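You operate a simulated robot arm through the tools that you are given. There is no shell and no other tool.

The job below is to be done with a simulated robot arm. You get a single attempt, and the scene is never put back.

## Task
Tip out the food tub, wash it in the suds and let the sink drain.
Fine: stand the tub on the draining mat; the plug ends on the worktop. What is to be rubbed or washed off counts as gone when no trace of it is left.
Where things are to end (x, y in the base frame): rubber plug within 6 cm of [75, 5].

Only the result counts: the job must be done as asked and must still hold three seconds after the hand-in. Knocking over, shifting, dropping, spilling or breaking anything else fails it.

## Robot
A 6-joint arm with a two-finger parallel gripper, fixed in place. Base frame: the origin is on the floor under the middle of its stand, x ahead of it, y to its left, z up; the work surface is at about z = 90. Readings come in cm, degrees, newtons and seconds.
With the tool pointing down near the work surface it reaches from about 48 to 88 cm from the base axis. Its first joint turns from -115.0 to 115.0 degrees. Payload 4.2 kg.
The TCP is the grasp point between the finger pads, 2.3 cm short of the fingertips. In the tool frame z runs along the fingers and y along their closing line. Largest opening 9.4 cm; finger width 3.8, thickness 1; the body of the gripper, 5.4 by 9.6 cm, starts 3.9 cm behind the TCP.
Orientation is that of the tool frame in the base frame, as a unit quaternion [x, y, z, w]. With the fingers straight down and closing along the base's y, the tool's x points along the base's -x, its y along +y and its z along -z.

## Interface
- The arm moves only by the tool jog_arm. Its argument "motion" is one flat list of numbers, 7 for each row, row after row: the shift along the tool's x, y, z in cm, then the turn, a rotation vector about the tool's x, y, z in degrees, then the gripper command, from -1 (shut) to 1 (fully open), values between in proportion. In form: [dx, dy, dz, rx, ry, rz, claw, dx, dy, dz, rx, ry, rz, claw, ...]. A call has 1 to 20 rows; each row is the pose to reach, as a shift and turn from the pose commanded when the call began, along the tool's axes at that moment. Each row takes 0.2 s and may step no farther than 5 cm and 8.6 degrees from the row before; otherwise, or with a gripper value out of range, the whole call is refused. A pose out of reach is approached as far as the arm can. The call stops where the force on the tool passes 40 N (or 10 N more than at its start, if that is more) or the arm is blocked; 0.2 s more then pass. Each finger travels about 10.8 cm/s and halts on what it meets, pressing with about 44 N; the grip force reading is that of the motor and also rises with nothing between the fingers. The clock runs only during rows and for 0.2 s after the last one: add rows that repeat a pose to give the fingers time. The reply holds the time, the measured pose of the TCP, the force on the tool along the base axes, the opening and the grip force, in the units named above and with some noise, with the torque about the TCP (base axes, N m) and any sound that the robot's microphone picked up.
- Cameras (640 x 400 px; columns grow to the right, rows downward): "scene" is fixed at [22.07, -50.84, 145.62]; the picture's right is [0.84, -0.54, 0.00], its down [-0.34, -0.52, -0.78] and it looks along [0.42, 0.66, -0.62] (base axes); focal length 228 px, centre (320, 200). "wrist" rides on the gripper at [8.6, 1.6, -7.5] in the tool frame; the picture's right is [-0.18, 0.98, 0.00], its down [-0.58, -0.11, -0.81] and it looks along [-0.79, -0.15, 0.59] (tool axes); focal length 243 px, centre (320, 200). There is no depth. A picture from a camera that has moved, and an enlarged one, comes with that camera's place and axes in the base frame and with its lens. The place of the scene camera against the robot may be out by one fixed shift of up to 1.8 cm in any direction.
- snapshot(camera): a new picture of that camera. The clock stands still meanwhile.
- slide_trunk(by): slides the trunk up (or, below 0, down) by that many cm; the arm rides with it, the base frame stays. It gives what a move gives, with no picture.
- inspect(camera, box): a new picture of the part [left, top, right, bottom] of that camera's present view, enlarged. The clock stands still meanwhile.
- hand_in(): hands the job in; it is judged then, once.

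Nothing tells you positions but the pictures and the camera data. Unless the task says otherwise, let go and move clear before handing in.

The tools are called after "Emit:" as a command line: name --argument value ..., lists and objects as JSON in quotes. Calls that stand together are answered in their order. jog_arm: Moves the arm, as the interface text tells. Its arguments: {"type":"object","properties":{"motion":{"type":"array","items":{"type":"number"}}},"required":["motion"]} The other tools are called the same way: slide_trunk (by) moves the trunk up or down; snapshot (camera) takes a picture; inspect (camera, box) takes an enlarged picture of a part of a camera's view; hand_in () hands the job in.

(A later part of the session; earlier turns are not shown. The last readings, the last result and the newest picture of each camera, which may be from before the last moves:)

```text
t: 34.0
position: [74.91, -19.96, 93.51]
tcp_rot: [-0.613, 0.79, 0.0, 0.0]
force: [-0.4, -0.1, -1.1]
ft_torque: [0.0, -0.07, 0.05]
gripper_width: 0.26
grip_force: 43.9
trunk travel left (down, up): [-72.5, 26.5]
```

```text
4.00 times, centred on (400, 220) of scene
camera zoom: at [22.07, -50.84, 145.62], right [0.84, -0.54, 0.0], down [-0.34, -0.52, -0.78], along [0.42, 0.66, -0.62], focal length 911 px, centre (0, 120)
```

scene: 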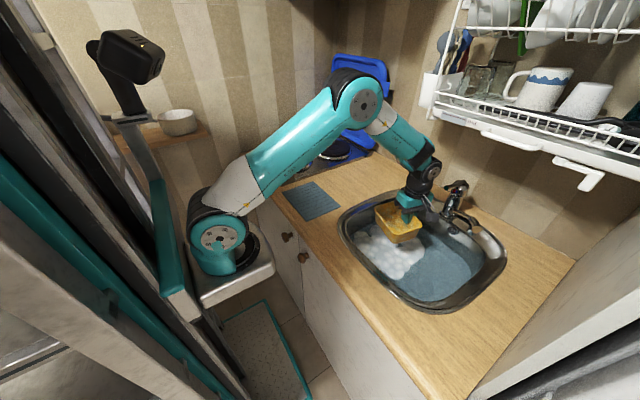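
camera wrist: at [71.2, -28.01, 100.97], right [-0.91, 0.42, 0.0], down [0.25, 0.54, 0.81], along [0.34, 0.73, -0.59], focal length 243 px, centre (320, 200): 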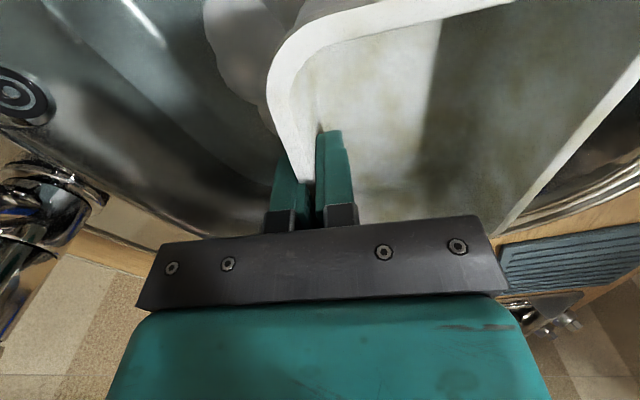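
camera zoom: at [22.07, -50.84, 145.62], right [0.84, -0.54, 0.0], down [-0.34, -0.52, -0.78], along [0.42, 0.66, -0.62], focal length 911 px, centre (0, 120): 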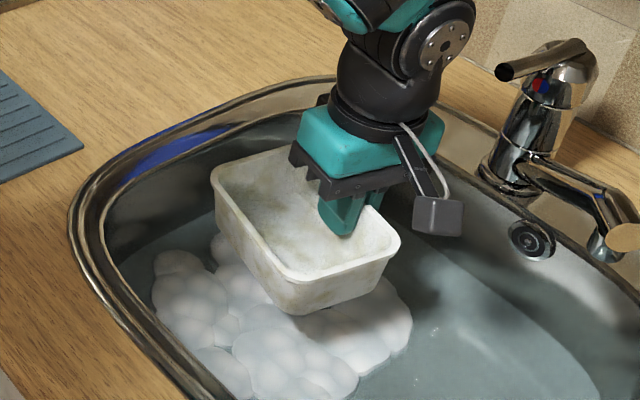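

The tub has gone from orange to cream with faint brown traces left, so the washing works but isn't finished. I'll dip it again and swish longer.

Emit:
jog_arm --motion '[0, 0, 4.5, 0, 0, 0, -1, 0, 0, 9, 0, 0, 0, -1, 0, 0, 13.2, 0, 0, 0, -1, 3, 0, 13.2, 0, 0, 0, -1, 3, 2, 13.2, 0, 0, 0, -1, 0, 2.5, 13.2, 0, 0, 0, -1, -4, 2, 13.2, 0, 0, 0, -1, -4, -2, 13.2, 0, 0, 0, -1, 0, -3, 13.2, 0, 0, 0, -1, 4, -2, 13.2, 0, 0, 0, -1, 4, 2, 13.2, 0, 0, 0, -1, 0, 2.5, 13.2, 0, 0, 0, -1, -4, 2, 13.2, 0, 0, 0, -1, -4, -2, 13.2, 0, 0, 0, -1, 0, -3, 13.2, 0, 0, 0, -1, 4, -2, 13.2, 0, 0, 0, -1, 4, 2, 13.2, 0, 0, 0, -1, 0, 2.5, 13.2, 0, 0, 0, -1, -4, 2, 13.2, 0, 0, 0, -1, -3, 0, 13.2, 0, 0, 0, -1]'

Emit:
jog_arm --motion '[3, 2, 0, 0, 0, 0, -1, 6, 2, 0, 0, 0, 0, -1, 7, -2, 0, 0, 0, 0, -1, 3, -3, 0, 0, 0, 0, -1, -1, -2, 0, 0, 0, 0, -1, -1, 2, 0, 0, 0, 0, -1, 3, 2.5, 0, 0, 0, 0, -1, 7, 2, 0, 0, 0, 0, -1, 7, -2, 0, 0, 0, 0, -1, 3, -3, 0, 0, 0, 0, -1, -1, -2, 0, 0, 0, 0, -1, -1, 2, 0, 0, 0, 0, -1, 3, 2.5, 0, 0, 0, 0, -1, 7, 2, 0, 0, 0, 0, -1, 7, -2, 0, 0, 0, 0, -1, 3, -3, 0, 0, 0, 0, -1, -1, -2, 0, 0, 0, 0, -1, -1, 2, 0, 0, 0, 0, -1, 3, 2, 0, 0, 0, 0, -1, 3, 0, 0, 0, 0, 0, -1]'

Emit:
jog_arm --motion '[0, 0, -3, 0, 0, 0, -1, 0, 0, -6, 0, 0, 0, -1, 0, 0, -9, 0, 0, 0, -1, 0, 0, -12, 0, 0, 0, -1, 0, 0, -14, 0, 0, 0, -1, 0, 0, -14, 0, 0, 0, -1]'

Emit:
snapshot --camera "wrist"

Emit:
inspect --camera "scene" --box '[340, 170, 460, 270]'

```text
t: 38.2
position: [75.74, -16.87, 80.38]
tcp_rot: [-0.613, 0.79, -0.001, -0.001]
force: [0.4, -0.6, 0.4]
ft_torque: [-0.03, -0.04, 0.01]
gripper_width: 0.24
grip_force: 44.2
trunk travel left (down, up): [-72.5, 26.5]
```

```text
t: 42.4
position: [74.94, -19.86, 80.54]
tcp_rot: [-0.613, 0.79, 0.0, 0.0]
force: [0.3, -0.7, -2.0]
ft_torque: [0.0, -0.02, 0.08]
gripper_width: 0.24
grip_force: 44.0
trunk travel left (down, up): [-72.5, 26.5]
```

```text
t: 43.8
position: [74.8, -19.99, 94.41]
tcp_rot: [-0.613, 0.79, 0.0, 0.0]
force: [0.6, -0.5, -0.5]
ft_torque: [-0.03, -0.06, -0.04]
gripper_width: 0.24
grip_force: 44.3
trunk travel left (down, up): [-72.5, 26.5]
```

```text
taken
camera wrist: at [71.17, -27.98, 101.7], right [-0.91, 0.42, 0.0], down [0.25, 0.54, 0.81], along [0.34, 0.73, -0.59], focal length 243 px, centre (320, 200)
```

wrist: 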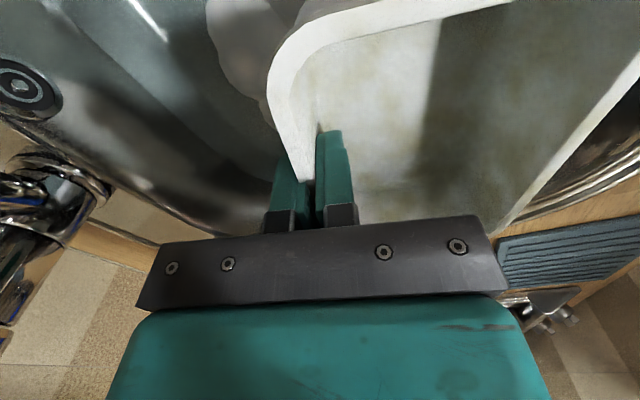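

```text
4.00 times, centred on (400, 220) of scene
camera zoom: at [22.07, -50.84, 145.62], right [0.84, -0.54, 0.0], down [-0.34, -0.52, -0.78], along [0.42, 0.66, -0.62], focal length 911 px, centre (0, 120)
```

zoom: 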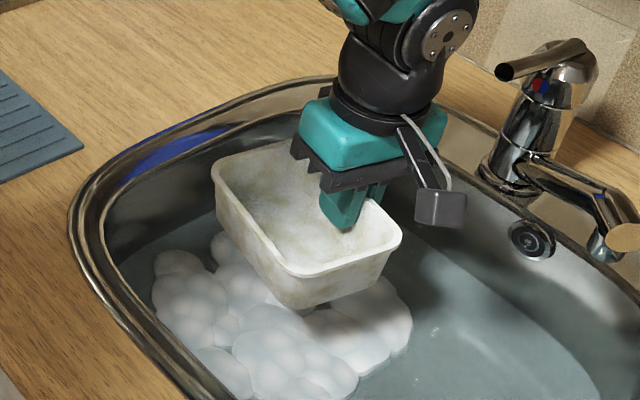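

The second wash changed little, so I need to tell grime from the tub's own texture. I'll look closely.

Emit:
inspect --camera "wrist" --box '[260, 0, 640, 240]'

Emit:
inspect --camera "scene" --box '[385, 195, 455, 255]'

```text
1.67 times, centred on (450, 120) of wrist
camera zoom: at [71.17, -27.98, 101.7], right [-0.91, 0.42, 0.0], down [0.25, 0.54, 0.81], along [0.34, 0.73, -0.59], focal length 404 px, centre (103, 333)
```

zoom: 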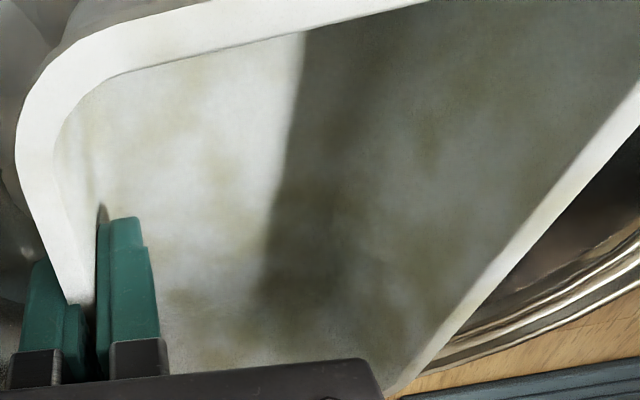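

```text
6.67 times, centred on (420, 225) of scene
camera zoom: at [22.07, -50.84, 145.62], right [0.84, -0.54, 0.0], down [-0.34, -0.52, -0.78], along [0.42, 0.66, -0.62], focal length 1519 px, centre (-347, 33)
```

zoom: 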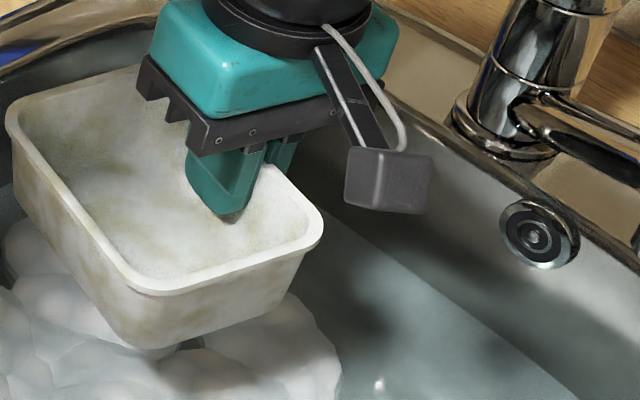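

Faint olive patches remain on the inside and outside. I'll wash again deeper, with the rim fully under, and also tilt the tub while it's under so all faces get suds.

Emit:
jog_arm --motion '[0, 0, 4.5, 0, 0, 0, -1, 0, 0, 9, 0, 0, 0, -1, 0, 0, 13, 0, 0, 0, -1, 0, 0, 14.6, 0, 0, 0, -1, 3, 0, 14.6, 0, 0, 0, -1, 3, 2, 14.6, 0, 0, 0, -1, 0, 2.5, 14.6, 0, 0, 0, -1, -3, 2, 14.6, 0, 0, 0, -1, -3, -2, 14.6, 0, 0, 0, -1, 0, -3, 14.6, 0, 0, 0, -1, 3, -2, 14.6, 0, 0, 0, -1, 3, 2, 14.6, 0, 0, 0, -1, 0, 2.5, 14.6, 0, 0, 0, -1, -3, 2, 14.6, 0, 0, 0, -1, -3, -2, 14.6, 0, 0, 0, -1, 0, -3, 14.6, 0, 0, 0, -1, 3, -2, 14.6, 0, 0, 0, -1, 3, 2, 14.6, 0, 0, 0, -1, 0, 2, 14.6, 0, 0, 0, -1, 0, 0, 14.6, 0, 0, 0, -1]'

```text
t: 48.0
position: [74.93, -20.01, 79.84]
tcp_rot: [-0.612, 0.791, -0.001, 0.0]
force: [0.2, 0.1, -0.7]
ft_torque: [-0.01, -0.04, 0.02]
gripper_width: 0.21
grip_force: 44.3
trunk travel left (down, up): [-72.5, 26.5]
```

Emit:
jog_arm --motion '[0, 0, -1.5, 7, 0, 0, -1, 0, -1, -3, 14, 0, 0, -1, 2, -1, -3.5, 18, 0, 0, -1, -2, -1, -3.5, 18, 0, 0, -1, -2, 1, -3.5, 18, 0, 0, -1, 2, 1, -3.5, 18, 0, 0, -1, 2, -1, -3.5, 18, 0, 0, -1, 0, 0, -2.5, 12, 0, 0, -1, 0, 0, -1, 5, 0, 0, -1, 0, 0, 0, -2, 0, 0, -1, 0, 0, 0.2, -8, 0, 0, -1, 2, 0, 0.2, -14, 0, 0, -1, 2, 1.5, 0.2, -14, 0, 0, -1, -2, 1.5, 0.2, -14, 0, 0, -1, -2, -1.5, 0.2, -14, 0, 0, -1, 2, -1.5, 0.2, -14, 0, 0, -1, 0, 0, 0, -7, 0, 0, -1, 0, 0, 0, 0, 0, 0, -1]'

Emit:
jog_arm --motion '[0, 0, -3, 0, 0, 0, -1, 0, 0, -6, 0, 0, 0, -1, 0, 0, -9, 0, 0, 0, -1, 0, 0, -12, 0, 0, 0, -1, 0, 0, -14.5, 0, 0, 0, -1, 0, 0, -14.5, 0, 0, 0, -1]'

Emit:
inspect --camera "wrist" --box '[260, 0, 640, 240]'

Emit:
inspect --camera "scene" --box '[385, 195, 455, 255]'

```text
t: 51.8
position: [74.87, -19.94, 79.61]
tcp_rot: [-0.613, 0.79, -0.001, -0.001]
force: [-3.1, 0.1, 4.4]
ft_torque: [0.47, 0.47, 0.15]
gripper_width: 0.23
grip_force: 43.5
trunk travel left (down, up): [-72.5, 26.5]
```

```text
t: 53.2
position: [74.99, -20.03, 94.21]
tcp_rot: [-0.613, 0.79, 0.0, 0.0]
force: [0.2, 0.6, -1.9]
ft_torque: [-0.05, -0.03, 0.01]
gripper_width: 0.23
grip_force: 43.9
trunk travel left (down, up): [-72.5, 26.5]
```

```text
1.67 times, centred on (450, 120) of wrist
camera zoom: at [71.29, -28.03, 101.65], right [-0.91, 0.42, 0.0], down [0.25, 0.54, 0.81], along [0.34, 0.73, -0.59], focal length 404 px, centre (103, 333)
```

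zoom: 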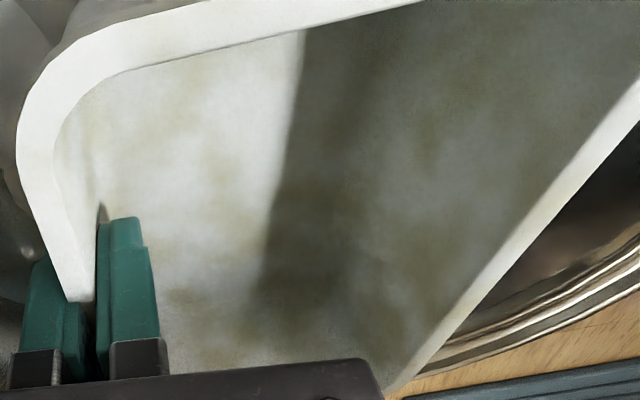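

```text
6.67 times, centred on (420, 225) of scene
camera zoom: at [22.07, -50.84, 145.62], right [0.84, -0.54, 0.0], down [-0.34, -0.52, -0.78], along [0.42, 0.66, -0.62], focal length 1519 px, centre (-347, 33)
```

zoom: 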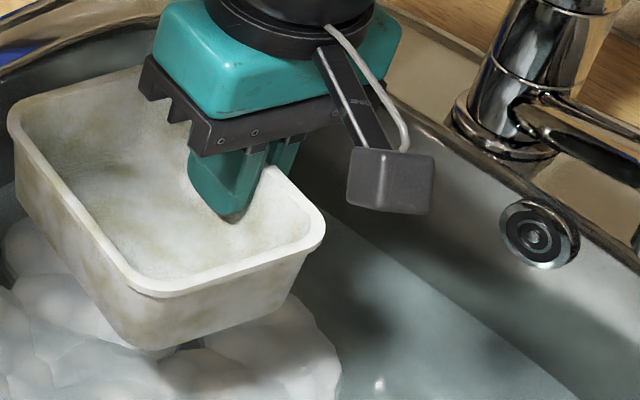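

The faint marbling is unchanged between the last two washes and matches the mottling on the robot's own white parts, so I take it as worn texture: all the orange grime is gone and there's no water in the tub. Next I'll carry the tub back over the mat with the original orientation.

Emit:
jog_arm --motion '[0, 0, -3, 0, 0, 0, -1, 0, 0.5, -6, 0, 0, 0, -1, 0, 3, -9, 0, 0, 0, -1, 0, 6, -11, 0, 0, 0, -1, -1, 8.5, -12, 0, 0, 0, -1, -4, 10, -12, 0, 0, -1, -1, -7, 11.5, -12, 0, 0, -3, -1, -10, 13, -12, 0, 0, -5, -1, -13, 14.2, -12, 0, 0, -7, -1, -16, 15.5, -12, 0, 0, -9, -1, -19, 17, -12, 0, 0, -11, -1, -22, 18.7, -12, 0, 0, -13, -1, -24.5, 20.2, -12, 0, 0, -14.4, -1, -25.58, 20.83, -12, 0, 0, -14.4, -1, -25.58, 20.83, -12, 0, 0, -14.4, -1]'

Emit:
snapshot --camera "wrist"

Emit:
inspect --camera "scene" --box '[260, 110, 380, 220]'

```text
t: 56.4
position: [61.22, 10.02, 106.43]
tcp_rot: [0.707, -0.707, -0.001, 0.0]
force: [-0.4, 0.4, -0.7]
ft_torque: [0.01, -0.04, -0.01]
gripper_width: 0.23
grip_force: 43.8
trunk travel left (down, up): [-72.5, 26.5]
```

```text
taken
camera wrist: at [59.5, 1.27, 113.71], right [-0.98, 0.18, 0.0], down [0.11, 0.58, 0.81], along [0.15, 0.79, -0.59], focal length 243 px, centre (320, 200)
```

wrist: 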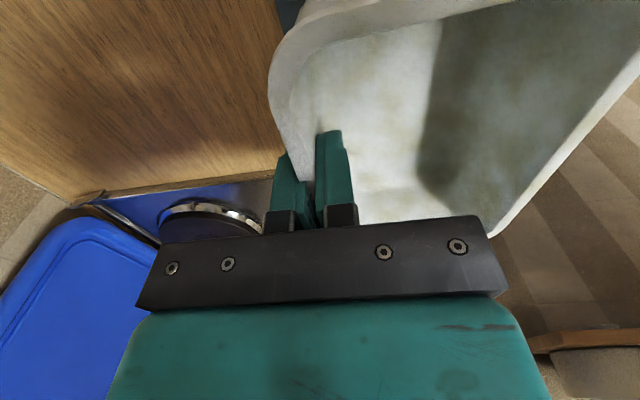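

```text
3.64 times, centred on (320, 165) of scene
camera zoom: at [22.07, -50.84, 145.62], right [0.84, -0.54, 0.0], down [-0.34, -0.52, -0.78], along [0.42, 0.66, -0.62], focal length 828 px, centre (320, 327)
```

zoom: 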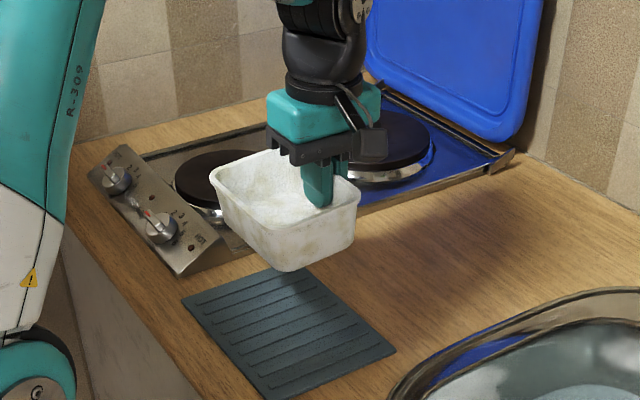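

The tub hangs above the mat. Before setting it down I'll take one more close look at the inside and outside for grime.

Emit:
inspect --camera "wrist" --box '[260, 0, 640, 240]'

Emit:
inspect --camera "scene" --box '[295, 145, 345, 185]'

Emit:
inspect --camera "scene" --box '[180, 130, 260, 240]'

Emit:
inspect --camera "scene" --box '[320, 165, 520, 325]'

```text
1.67 times, centred on (450, 120) of wrist
camera zoom: at [59.5, 1.27, 113.71], right [-0.98, 0.18, 0.0], down [0.11, 0.58, 0.81], along [0.15, 0.79, -0.59], focal length 404 px, centre (103, 333)
```

zoom: 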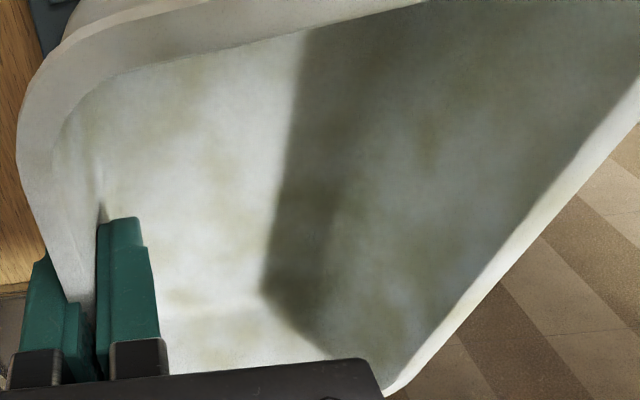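

```text
10.00 times, centred on (320, 165) of scene
camera zoom: at [22.07, -50.84, 145.62], right [0.84, -0.54, 0.0], down [-0.34, -0.52, -0.78], along [0.42, 0.66, -0.62], focal length 2278 px, centre (320, 550)
```

zoom: 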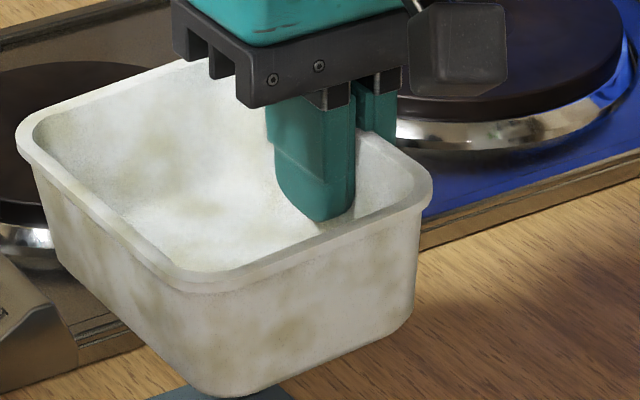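

```text
3.64 times, centred on (220, 185) of scene
camera zoom: at [22.07, -50.84, 145.62], right [0.84, -0.54, 0.0], down [-0.34, -0.52, -0.78], along [0.42, 0.66, -0.62], focal length 828 px, centre (684, 254)
```

zoom: 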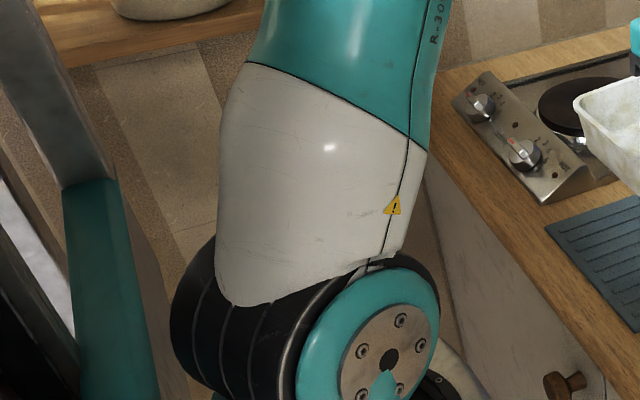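

```text
2.50 times, centred on (420, 245) of scene
camera zoom: at [22.07, -50.84, 145.62], right [0.84, -0.54, 0.0], down [-0.34, -0.52, -0.78], along [0.42, 0.66, -0.62], focal length 570 px, centre (70, 88)
```

zoom: 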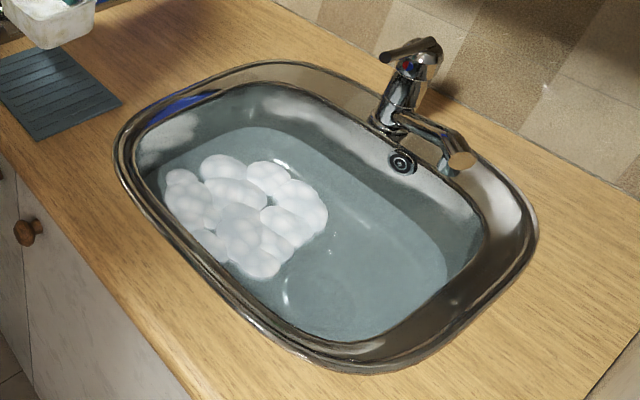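

All orange film is gone inside and out. The same faint marbling showed beneath it before washing, too. I'll lower the tub onto the mat gently, stopping near the height where it was picked up.

Emit:
jog_arm --motion '[0, 0, 3, 0, 0, 0, -1, 0, 0, 6, 0, 0, 0, -1, 0, 0, 8.5, 0, 0, 0, -1, 0, 0, 10, 0, 0, 0, -1, 0, 0, 10.8, 0, 0, 0, -1, 0, 0, 11.2, 0, 0, 0, -1, 0, 0, 11.2, 0, 0, 0, -1]'

Emit:
snapshot --camera "wrist"

Emit:
inspect --camera "scene" --box '[270, 130, 370, 220]'

```text
t: 58.0
position: [61.19, 9.95, 95.24]
tcp_rot: [-0.706, 0.708, -0.001, 0.003]
force: [6.3, -0.5, 20.3]
ft_torque: [1.09, 1.54, -0.23]
gripper_width: 0.32
grip_force: 44.1
trunk travel left (down, up): [-72.5, 26.5]
```

```text
taken
camera wrist: at [59.54, 1.26, 102.52], right [-0.98, 0.19, 0.0], down [0.11, 0.58, 0.81], along [0.15, 0.79, -0.59], focal length 243 px, centre (320, 200)
```

wrist: 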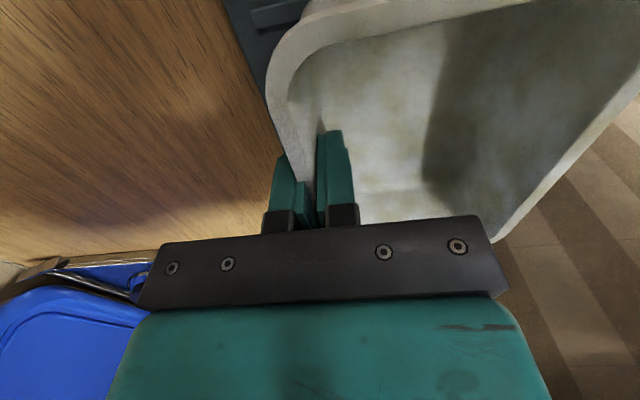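

```text
4.44 times, centred on (320, 175) of scene
camera zoom: at [22.07, -50.84, 145.62], right [0.84, -0.54, 0.0], down [-0.34, -0.52, -0.78], along [0.42, 0.66, -0.62], focal length 1012 px, centre (320, 311)
```

zoom: 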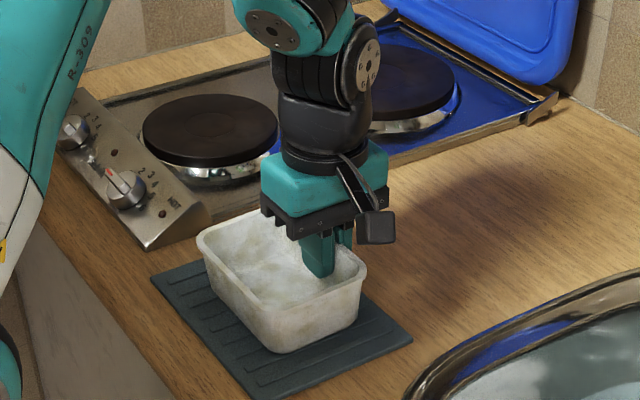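

The tub's near-left corner touched the mat first (20 N), so it sits slightly askew in the grip. I'll ease up a hair and open the fingers a little so it settles flat.

Emit:
jog_arm --motion '[0, 0, -0.2, 0, 0, 0, -1, 0, 0, -0.1, 0, 0, 0, -0.85, 0, 0, -0.1, 0, 0, 0, -0.6, 0, 0, -0.1, 0, 0, 0, -0.45, 0, 0, -0.1, 0, 0, 0, -0.45, 0, 0, -0.1, 0, 0, 0, -0.45]'

Emit:
snapshot --camera "wrist"

Emit:
inspect --camera "scene" --box '[270, 130, 370, 220]'

```text
t: 59.4
position: [61.12, 9.95, 95.14]
tcp_rot: [-0.707, 0.708, 0.001, 0.0]
force: [0.5, 0.6, 0.9]
ft_torque: [0.03, -0.04, 0.0]
gripper_width: 2.59
grip_force: 0.0
trunk travel left (down, up): [-72.5, 26.5]
```

```text
taken
camera wrist: at [59.51, 1.25, 102.55], right [-0.98, 0.18, 0.0], down [0.11, 0.58, 0.81], along [0.15, 0.79, -0.59], focal length 243 px, centre (320, 200)
```

wrist: 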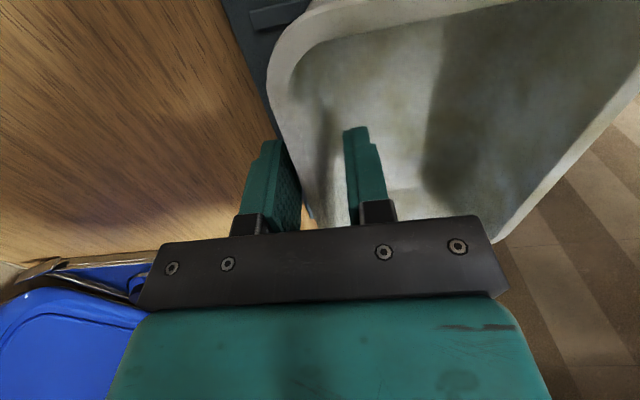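

```text
4.44 times, centred on (320, 175) of scene
camera zoom: at [22.07, -50.84, 145.62], right [0.84, -0.54, 0.0], down [-0.34, -0.52, -0.78], along [0.42, 0.66, -0.62], focal length 1012 px, centre (320, 311)
```

zoom: 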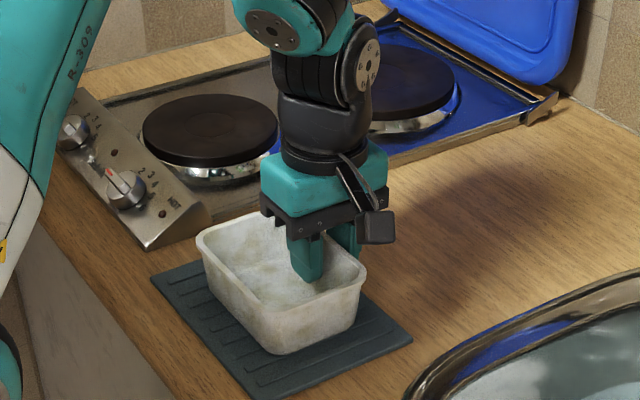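

The tub is down and free. I'll lift straight out and take a look at the tub, including the spot where the fingers were.

Emit:
jog_arm --motion '[0, 0, -1.5, 0, 0, 0, -0.45, 0, 0, -3, 0, 0, 0, -0.45, 0, 0, -6, 0, 0, 0, -0.45, 0, 0, -9.5, 0, 0, 0, -0.45, 0, 0, -13, 0, 0, 0, -0.3, 0, 0, -13, 0, 0, 0, 0]'

Emit:
inspect --camera "scene" --box '[285, 165, 350, 215]'

Emit:
snapshot --camera "wrist"

```text
t: 60.8
position: [61.21, 10.07, 108.32]
tcp_rot: [0.707, -0.707, 0.0, 0.0]
force: [0.5, 0.0, -0.5]
ft_torque: [-0.03, 0.01, -0.02]
gripper_width: 4.71
grip_force: 0.0
trunk travel left (down, up): [-72.5, 26.5]
```

```text
8.00 times, centred on (318, 190) of scene
camera zoom: at [22.07, -50.84, 145.62], right [0.84, -0.54, 0.0], down [-0.34, -0.52, -0.78], along [0.42, 0.66, -0.62], focal length 1822 px, centre (340, 280)
```

zoom: 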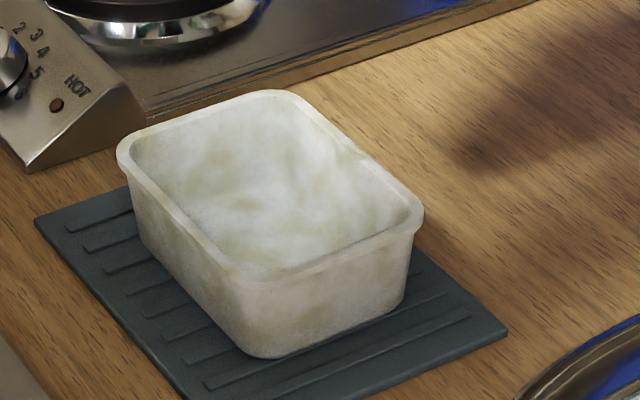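

```text
taken
camera wrist: at [59.56, 1.32, 115.63], right [-0.98, 0.18, 0.0], down [0.11, 0.58, 0.81], along [0.15, 0.79, -0.59], focal length 243 px, centre (320, 200)
```

wrist: 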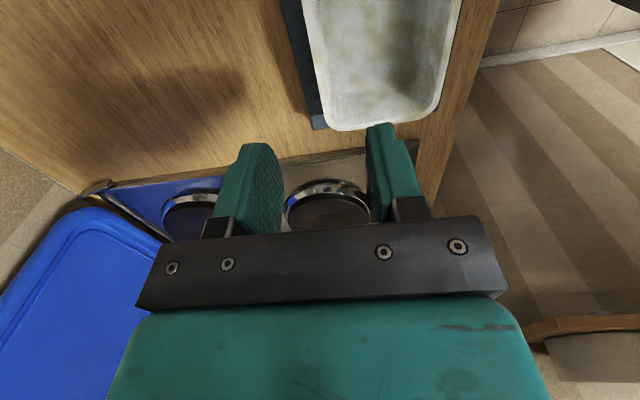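

The tub stands level on the mat. To be sure no film is left, I'll return to the same viewpoint I had before washing and compare directly.

Emit:
jog_arm --motion '[0, 1.02, 0.04, 0, 0, 8.182, 0, 0, 2.04, 0.08, 0, 0, 16.364, 0, 0, 3.05, 0.12, 0, 0, 24.545, 0, -0.1, 4.07, 0.16, 0, 0, 32.727, 0, -0.1, 5.09, 0.2, 0, 0, 40.909, 0, -0.15, 6.11, 0.24, 0, 0, 49.091, 0.3, -0.2, 7.13, 0.28, 0, 0, 57.273, 0.5, -0.2, 8.15, 0.32, 0, 0, 65.455, 0.8, -0.25, 9.16, 0.36, 0, 0, 73.636, 1, -0.3, 10.18, 0.4, 0, 0, 81.818, 1, -0.3, 11.2, 0.5, 0, 0, 90, 1, -0.3, 11.2, 0.5, 0, 0, 90, 1]'

Emit:
inspect --camera "wrist" --box '[220, 30, 440, 180]'

Emit:
snapshot --camera "scene"

```text
t: 63.4
position: [49.9, 10.25, 107.63]
tcp_rot: [0.001, 1.0, 0.0, 0.0]
force: [1.2, 0.5, 0.6]
ft_torque: [0.0, -0.01, 0.02]
gripper_width: 9.41
grip_force: 0.1
trunk travel left (down, up): [-72.5, 26.5]
```

```text
2.67 times, centred on (330, 105) of wrist
camera zoom: at [41.26, 11.81, 115.02], right [0.19, 0.98, 0.0], down [0.58, -0.11, 0.81], along [0.79, -0.15, -0.59], focal length 647 px, centre (293, 453)
```

zoom: 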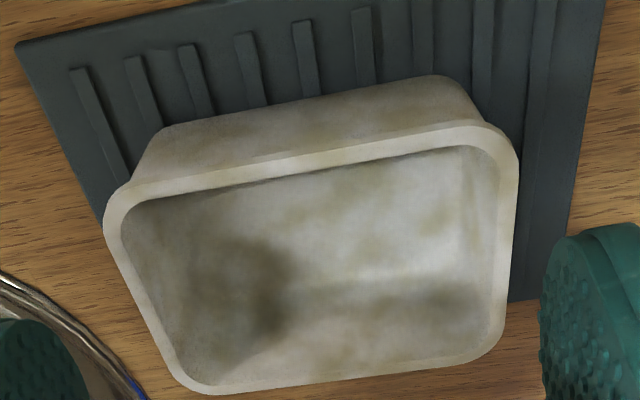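

```text
taken
```

scene: 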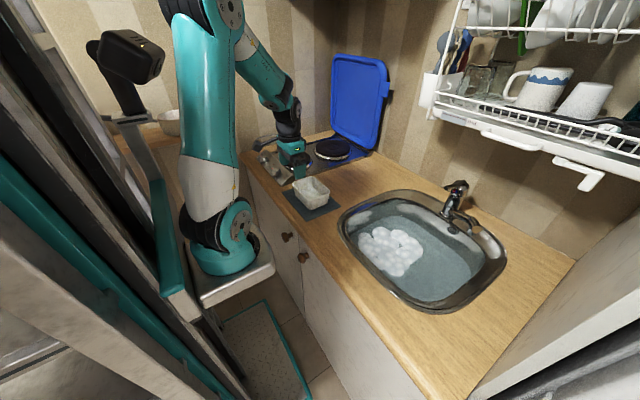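

The film is gone, but the marbling still needs judging. I'll enlarge small patches so I can read the colours, both blotched and plain.

Emit:
inspect --camera "wrist" --box '[340, 85, 400, 125]'

Emit:
inspect --camera "wrist" --box '[260, 60, 330, 100]'

Emit:
inspect --camera "scene" --box '[295, 175, 335, 205]'

Emit:
inspect --camera "scene" --box '[500, 60, 620, 130]'

```text
10.00 times, centred on (370, 105) of wrist
camera zoom: at [41.26, 11.81, 115.02], right [0.19, 0.98, 0.0], down [0.58, -0.11, 0.81], along [0.79, -0.15, -0.59], focal length 2426 px, centre (-180, 1150)
```

zoom: 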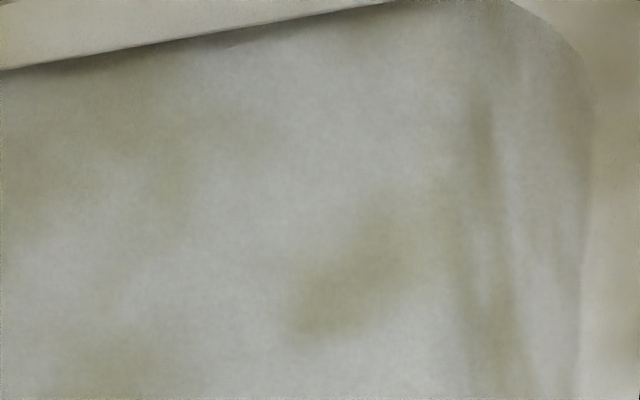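

```text
9.14 times, centred on (295, 80) of wrist
camera zoom: at [41.26, 11.81, 115.02], right [0.19, 0.98, 0.0], down [0.58, -0.11, 0.81], along [0.79, -0.15, -0.59], focal length 2218 px, centre (549, 1297)
```

zoom: 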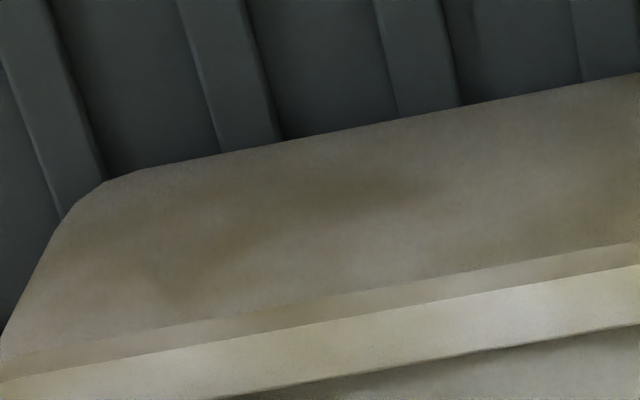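

```text
13.33 times, centred on (315, 190) of scene
camera zoom: at [22.07, -50.84, 145.62], right [0.84, -0.54, 0.0], down [-0.34, -0.52, -0.78], along [0.42, 0.66, -0.62], focal length 3037 px, centre (387, 333)
```

zoom: 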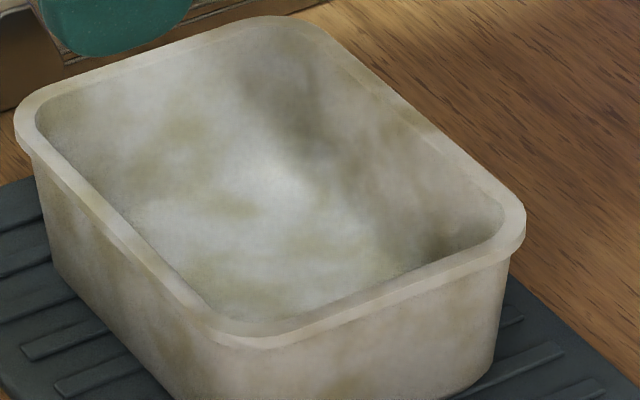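

```text
5.33 times, centred on (560, 95) of scene
camera zoom: at [22.07, -50.84, 145.62], right [0.84, -0.54, 0.0], down [-0.34, -0.52, -0.78], along [0.42, 0.66, -0.62], focal length 1215 px, centre (-960, 760)
```

zoom: 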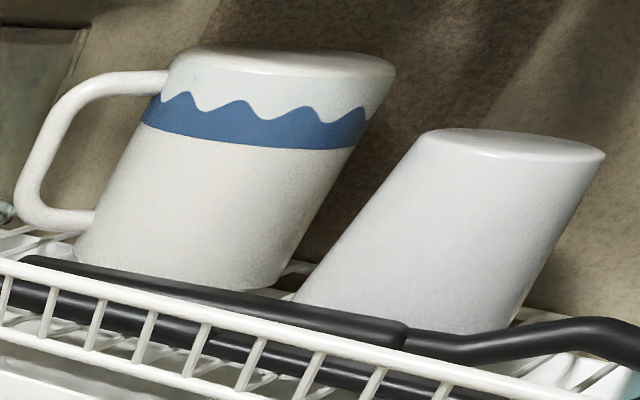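

The khaki marbling stayed the same through the last two washes, and it also showed (as pale patches) through the orange film beforehand. I take it as part of the tub's surface, and the food film itself is gone. Now for the plug: I'll move over the sink for a closer look at its knob.

Emit:
jog_arm --motion '[-1, -4, 0, 0, 0, 0, 1, -2, -8.5, 0, 0, 0, 0, 1, -3, -13, 0, 0, 0, 0, 0.8, -4, -17.5, 0, 0, 0, 0, 0.6, -6, -22, 0, 0, 0, 0, 0.4, -8, -26.5, 0, 0, 0, 0, 0.3, -10, -31, 0.5, 0, 0, 0, 0.3, -12, -35.3, 2, 0, 0, 0, 0.3, -14, -39.2, 4, 0, 0, 0, 0.3, -16, -42.7, 7.0, 0, 0, 0, 0.3, -16, -42.7, 10, 0, 0, 0, 0.3, -16, -42.7, 10, 0, 0, 0, 0.3]'

Emit:
snapshot --camera "wrist"

Emit:
inspect --camera "wrist" --box '[240, 30, 400, 150]'

```text
refused: row 10 steps farther than a row can; nothing moved
```

```text
taken
camera wrist: at [41.26, 11.81, 115.02], right [0.19, 0.98, 0.0], down [0.58, -0.11, 0.81], along [0.79, -0.15, -0.59], focal length 243 px, centre (320, 200)
```

wrist: 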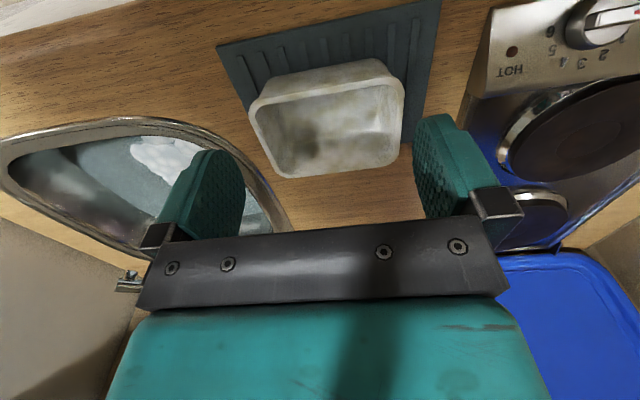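

```text
3.33 times, centred on (320, 90) of wrist
camera zoom: at [41.26, 11.81, 115.02], right [0.19, 0.98, 0.0], down [0.58, -0.11, 0.81], along [0.79, -0.15, -0.59], focal length 809 px, centre (320, 567)
```

zoom: 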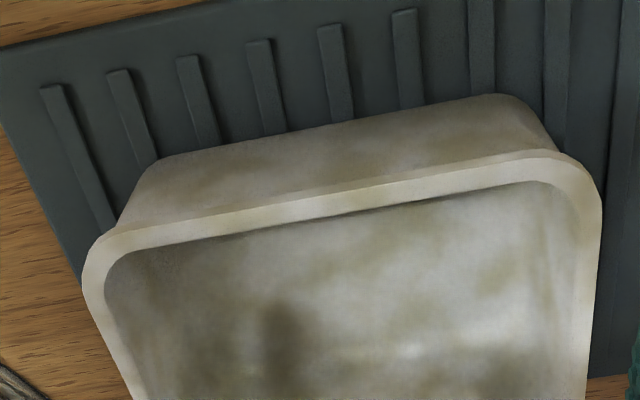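

One row was a little too long, so nothing moved. While here I'll compare the tub's marbling with other pale surfaces (cabinet front, bowl, shelf) to settle whether it's just surface texture.

Emit:
inspect --camera "scene" --box '[290, 230, 400, 340]'

Emit:
inspect --camera "scene" --box '[150, 95, 210, 145]'

Emit:
inspect --camera "scene" --box '[420, 30, 500, 110]'

Emit:
inspect --camera "scene" --box '[210, 300, 310, 400]'

```text
3.64 times, centred on (345, 285) of scene
camera zoom: at [22.07, -50.84, 145.62], right [0.84, -0.54, 0.0], down [-0.34, -0.52, -0.78], along [0.42, 0.66, -0.62], focal length 828 px, centre (229, -109)
```

zoom: 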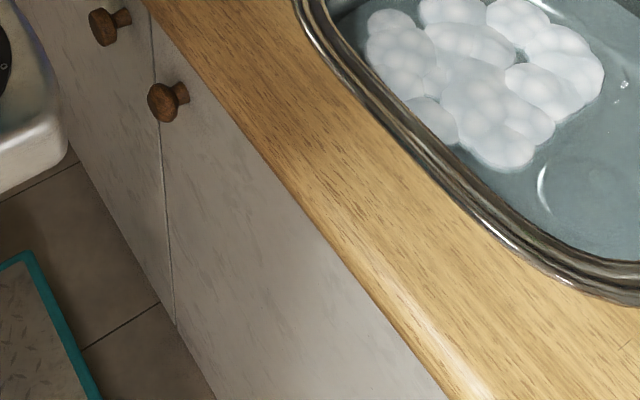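

```text
8.00 times, centred on (180, 120) of scene
camera zoom: at [22.07, -50.84, 145.62], right [0.84, -0.54, 0.0], down [-0.34, -0.52, -0.78], along [0.42, 0.66, -0.62], focal length 1822 px, centre (1440, 840)
```

zoom: 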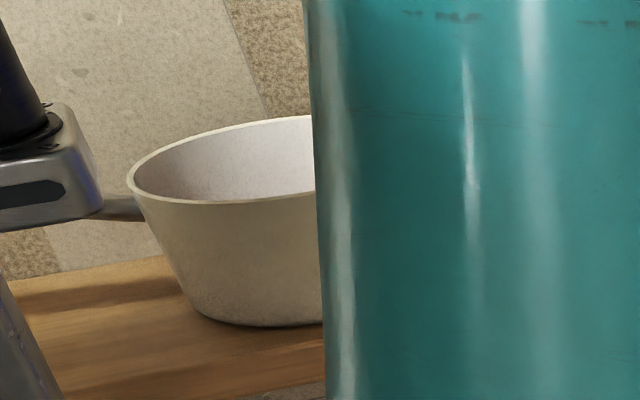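

```text
5.00 times, centred on (460, 70) of scene
camera zoom: at [22.07, -50.84, 145.62], right [0.84, -0.54, 0.0], down [-0.34, -0.52, -0.78], along [0.42, 0.66, -0.62], focal length 1139 px, centre (-380, 850)
```

zoom: 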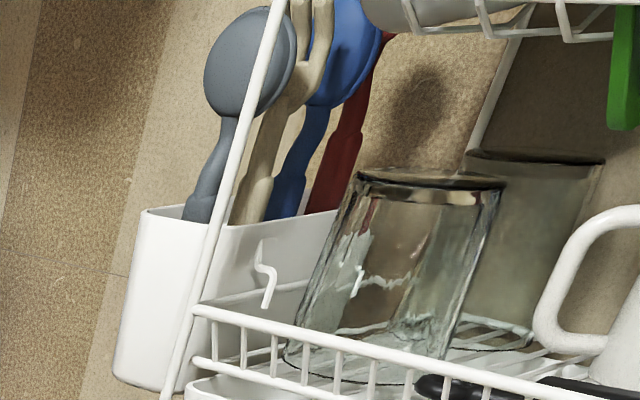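

```text
4.00 times, centred on (260, 350) of scene
camera zoom: at [22.07, -50.84, 145.62], right [0.84, -0.54, 0.0], down [-0.34, -0.52, -0.78], along [0.42, 0.66, -0.62], focal length 911 px, centre (560, -400)
```

zoom: 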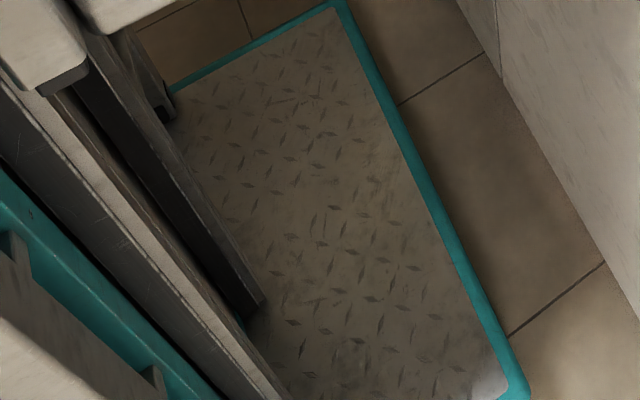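

The marbling didn't fade at all in two further full washes, whereas the film vanished at once, so I'm satisfied the film is fully washed off. I'll move over the sink with shorter steps, partly closing the fingers on the way.

Emit:
jog_arm --motion '[-1, -4, 0, 0, 0, 0, 1, -2, -8.5, 0, 0, 0, 0, 1, -3, -13, 0, 0, 0, 0, 0.8, -4, -17.5, 0, 0, 0, 0, 0.6, -6, -22, 0, 0, 0, 0, 0.4, -8, -26, 0, 0, 0, 0, 0.3, -10, -30, 0.5, 0, 0, 0, 0.3, -12, -34, 2, 0, 0, 0, 0.3, -13.5, -38, 4, 0, 0, 0, 0.3, -15, -41, 6.5, 0, 0, 0, 0.3, -16, -42.7, 10, 0, 0, 0, 0.3, -16, -42.7, 10, 0, 0, 0, 0.3]'

Emit:
snapshot --camera "wrist"

Emit:
inspect --camera "wrist" --box '[240, 30, 400, 150]'

```text
t: 66.0
position: [66.0, -32.49, 97.79]
tcp_rot: [0.0, 1.0, 0.0, 0.0]
force: [0.0, 0.4, 0.7]
ft_torque: [0.0, 0.01, -0.01]
gripper_width: 6.1
grip_force: 0.0
trunk travel left (down, up): [-72.5, 26.5]
```

```text
taken
camera wrist: at [57.36, -30.95, 105.06], right [0.18, 0.98, 0.0], down [0.58, -0.11, 0.81], along [0.79, -0.15, -0.59], focal length 243 px, centre (320, 200)
```

wrist: 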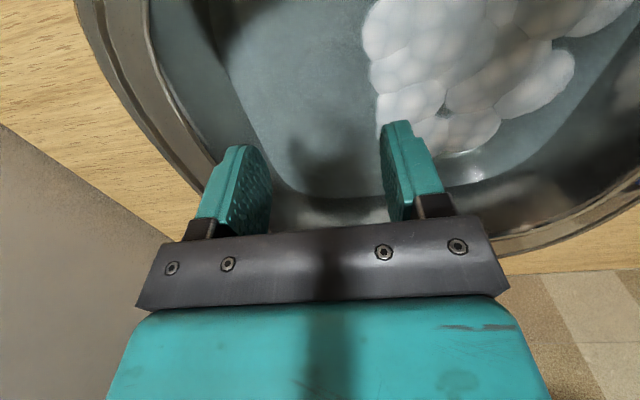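

```text
3.33 times, centred on (320, 90) of wrist
camera zoom: at [57.36, -30.95, 105.06], right [0.18, 0.98, 0.0], down [0.58, -0.11, 0.81], along [0.79, -0.15, -0.59], focal length 809 px, centre (320, 567)
```

zoom: 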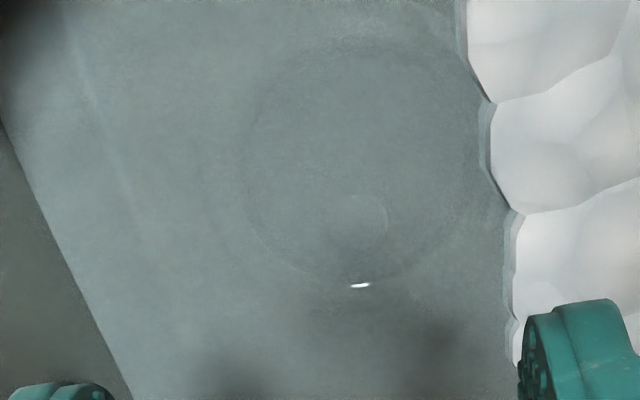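

Triangulating the two views, the plug disc is at z≈75 with its centre near (73, -32.4) and the knob top at z≈78. I'll go down with the fingers 6 cm open, straddling the knob.

Emit:
jog_arm --motion '[-2, 0, 3, 0, 0, 0, 0.3, -4.5, 0, 6.5, 0, 0, 0, 0.3, -7, 0.1, 10, 0, 0, 0, 0.3, -7, 0.1, 13, 0, 0, 0, 0.3, -7, 0.1, 16, 0, 0, 0, 0.3, -7, 0.1, 18, 0, 0, 0, 0.3, -7, 0.1, 19, 0, 0, 0, 0.3, -7, 0.1, 19.6, 0, 0, 0, 0.3, -7, 0.1, 19.6, 0, 0, 0, 0.3]'

Emit:
snapshot --camera "wrist"

Emit:
inspect --camera "scene" --box '[360, 180, 500, 320]'

```text
t: 68.0
position: [72.99, -32.17, 78.09]
tcp_rot: [0.0, 1.0, 0.0, 0.0]
force: [-0.1, 0.5, 0.3]
ft_torque: [0.01, 0.0, -0.02]
gripper_width: 6.12
grip_force: 0.1
trunk travel left (down, up): [-72.5, 26.5]
```

```text
taken
camera wrist: at [64.3, -30.8, 85.41], right [0.18, 0.98, 0.0], down [0.58, -0.11, 0.81], along [0.79, -0.15, -0.59], focal length 243 px, centre (320, 200)
```

wrist: 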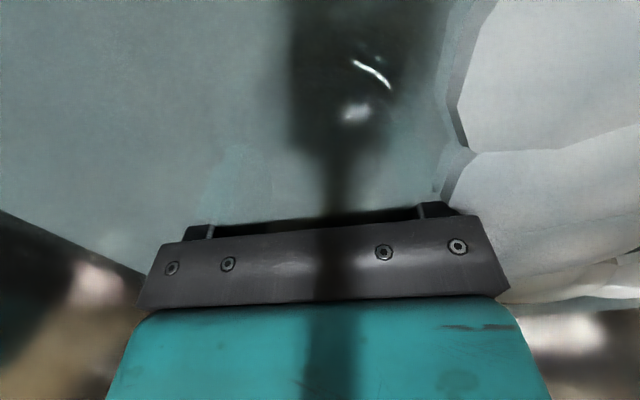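

```text
2.86 times, centred on (430, 250) of scene
camera zoom: at [22.07, -50.84, 145.62], right [0.84, -0.54, 0.0], down [-0.34, -0.52, -0.78], along [0.42, 0.66, -0.62], focal length 651 px, centre (6, 57)
```

zoom: 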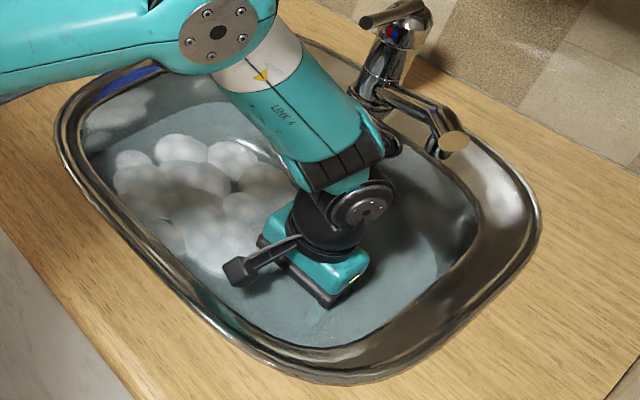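

I've had no contact yet, and the fingertips should be around z 75.8, either side of the knob. Closing on it now.

Emit:
jog_arm --motion '[0, 0, 0, 0, 0, 0, 0, 0, 0, 0, 0, 0, 0, -0.5, 0, 0, 0, 0, 0, 0, -1, 0, 0, 0, 0, 0, 0, -1, 0, 0, 0, 0, 0, 0, -1]'

```text
t: 69.2
position: [72.89, -32.25, 78.04]
tcp_rot: [0.0, 1.0, 0.0, 0.0]
force: [0.7, -1.1, 0.9]
ft_torque: [-0.05, -0.07, -0.01]
gripper_width: 2.24
grip_force: 44.2
trunk travel left (down, up): [-72.5, 26.5]
```

I've gripped something 2.2 cm wide, which is the knob. Now pulling it straight up slowly.

Emit:
jog_arm --motion '[0, 0, -0.3, 0, 0, 0, -1, 0, 0, -0.7, 0, 0, 0, -1, 0, 0, -1.2, 0, 0, 0, -1, 0, 0, -2, 0, 0, 0, -1, 0, 0, -3, 0, 0, 0, -1, 0, 0, -4, 0, 0, 0, -1]'

Emit:
snapshot --camera "wrist"

```text
t: 70.6
position: [72.88, -32.24, 81.97]
tcp_rot: [0.0, 1.0, 0.0, 0.0]
force: [0.7, 1.0, -0.4]
ft_torque: [0.01, 0.03, 0.01]
gripper_width: 2.25
grip_force: 44.1
trunk travel left (down, up): [-72.5, 26.5]
```

```text
taken
camera wrist: at [64.26, -30.77, 89.45], right [0.18, 0.98, 0.0], down [0.58, -0.11, 0.81], along [0.79, -0.15, -0.59], focal length 243 px, centre (320, 200)
```

wrist: 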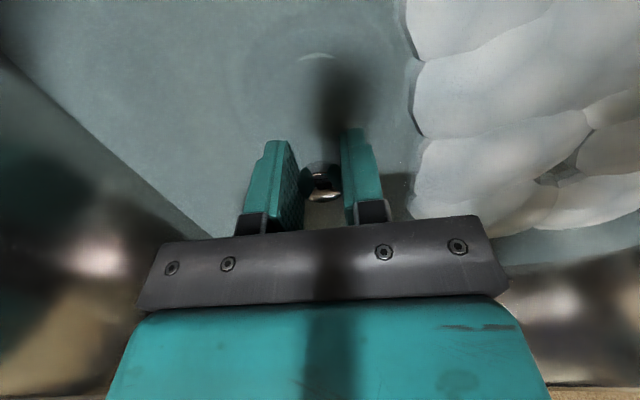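

The knob is in the grip and has come free of the drain. I'll lift it above the sink rim and look at it.

Emit:
jog_arm --motion '[0.5, 0, -3, 0, 0, 0, -1, 1, 0, -6, 0, 0, 0, -1, 1.5, 0, -9, 0, 0, 0, -1, 2, 0, -12, 0, 0, 0, -1, 3, 0, -15, 0, 0, 0, -1, 4, 0, -18, 0, 0, 0, -1, 4, 0, -18, 0, 0, 0, -1]'

Emit:
snapshot --camera "scene"

Emit:
inspect --camera "scene" --box '[360, 160, 500, 320]'

Emit:
snapshot --camera "wrist"

```text
t: 72.2
position: [68.83, -32.21, 100.12]
tcp_rot: [0.0, 1.0, 0.0, 0.0]
force: [0.0, -0.3, -0.8]
ft_torque: [0.02, 0.0, -0.03]
gripper_width: 2.24
grip_force: 44.1
trunk travel left (down, up): [-72.5, 26.5]
```

```text
taken
```

scene: 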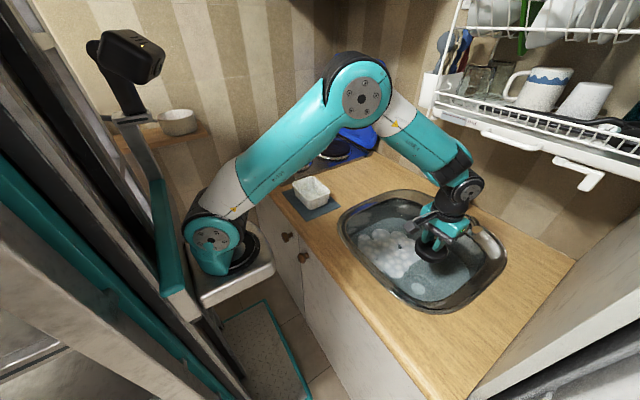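

```text
2.50 times, centred on (430, 240) of scene
camera zoom: at [22.07, -50.84, 145.62], right [0.84, -0.54, 0.0], down [-0.34, -0.52, -0.78], along [0.42, 0.66, -0.62], focal length 570 px, centre (45, 100)
```

zoom: 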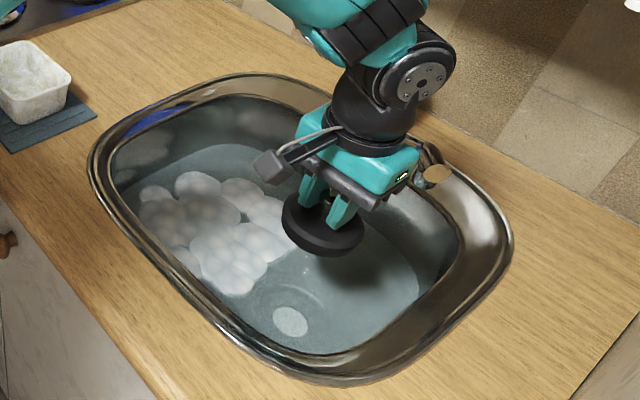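

```text
taken
camera wrist: at [60.2, -30.74, 107.4], right [0.18, 0.98, 0.0], down [0.58, -0.11, 0.81], along [0.79, -0.15, -0.59], focal length 243 px, centre (320, 200)
```

wrist: 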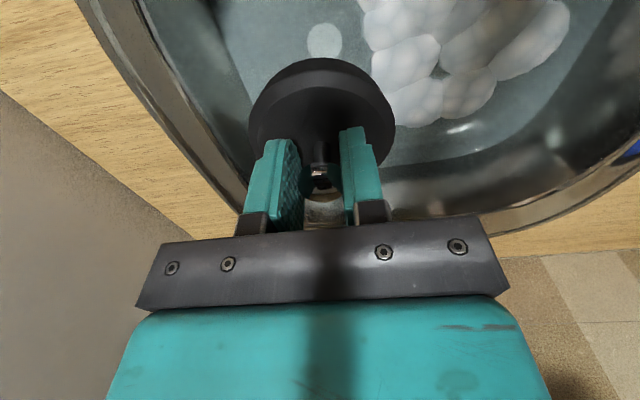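

The plug is a black disc of about 9 cm on a stem, held level, and the drain hole is now open. I'll carry it to above (75, 5) on the free worktop between the sink and the hob.

Emit:
jog_arm --motion '[0, 3, -2, 0, 0, 0, -1, 0, 7, -4, 0, 0, 0, -1, 0, 11.5, -4, 0, 0, 0, -1, 0, 16, -4, 0, 0, 0, -1, 0, 20.5, -4, 0, 0, 0, -1, -1, 25, -4, 0, 0, 0, -1, -2.5, 29, -4, 0, 0, 0, -1, -4.5, 33, -4, 0, 0, 0, -1, -6.2, 36.5, -4, 0, 0, 0, -1, -6.2, 37.2, -4, 0, 0, 0, -1, -6.2, 37.2, -4, 0, 0, 0, -1]'

Emit:
snapshot --camera "wrist"

Emit:
snapshot --camera "scene"

```text
t: 74.6
position: [75.07, 4.92, 103.86]
tcp_rot: [0.0, 1.0, 0.0, 0.001]
force: [-0.1, -0.2, -0.6]
ft_torque: [0.03, 0.02, 0.01]
gripper_width: 2.24
grip_force: 44.2
trunk travel left (down, up): [-72.5, 26.5]
```

```text
taken
camera wrist: at [66.47, 6.49, 111.39], right [0.18, 0.98, 0.0], down [0.58, -0.11, 0.81], along [0.79, -0.15, -0.59], focal length 243 px, centre (320, 200)
```

wrist: 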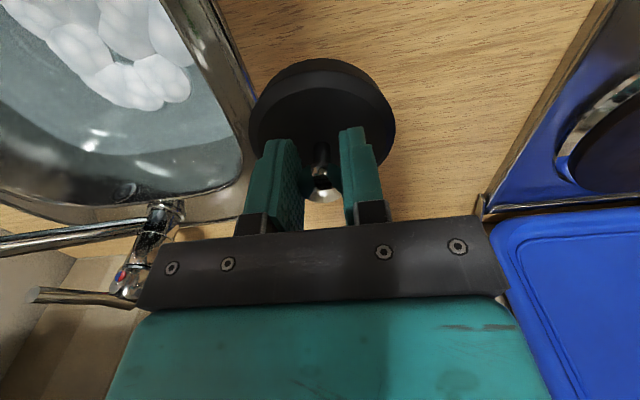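

```text
taken
```

scene: 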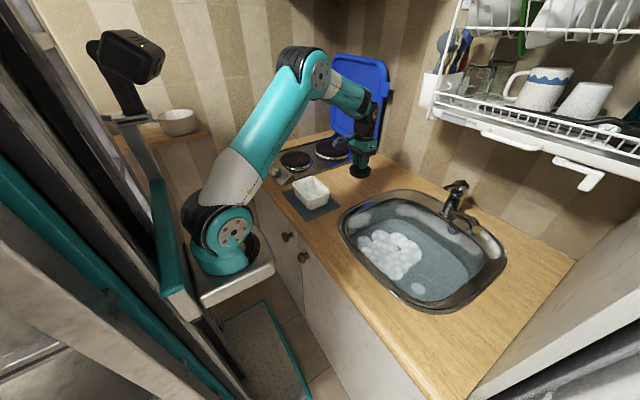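

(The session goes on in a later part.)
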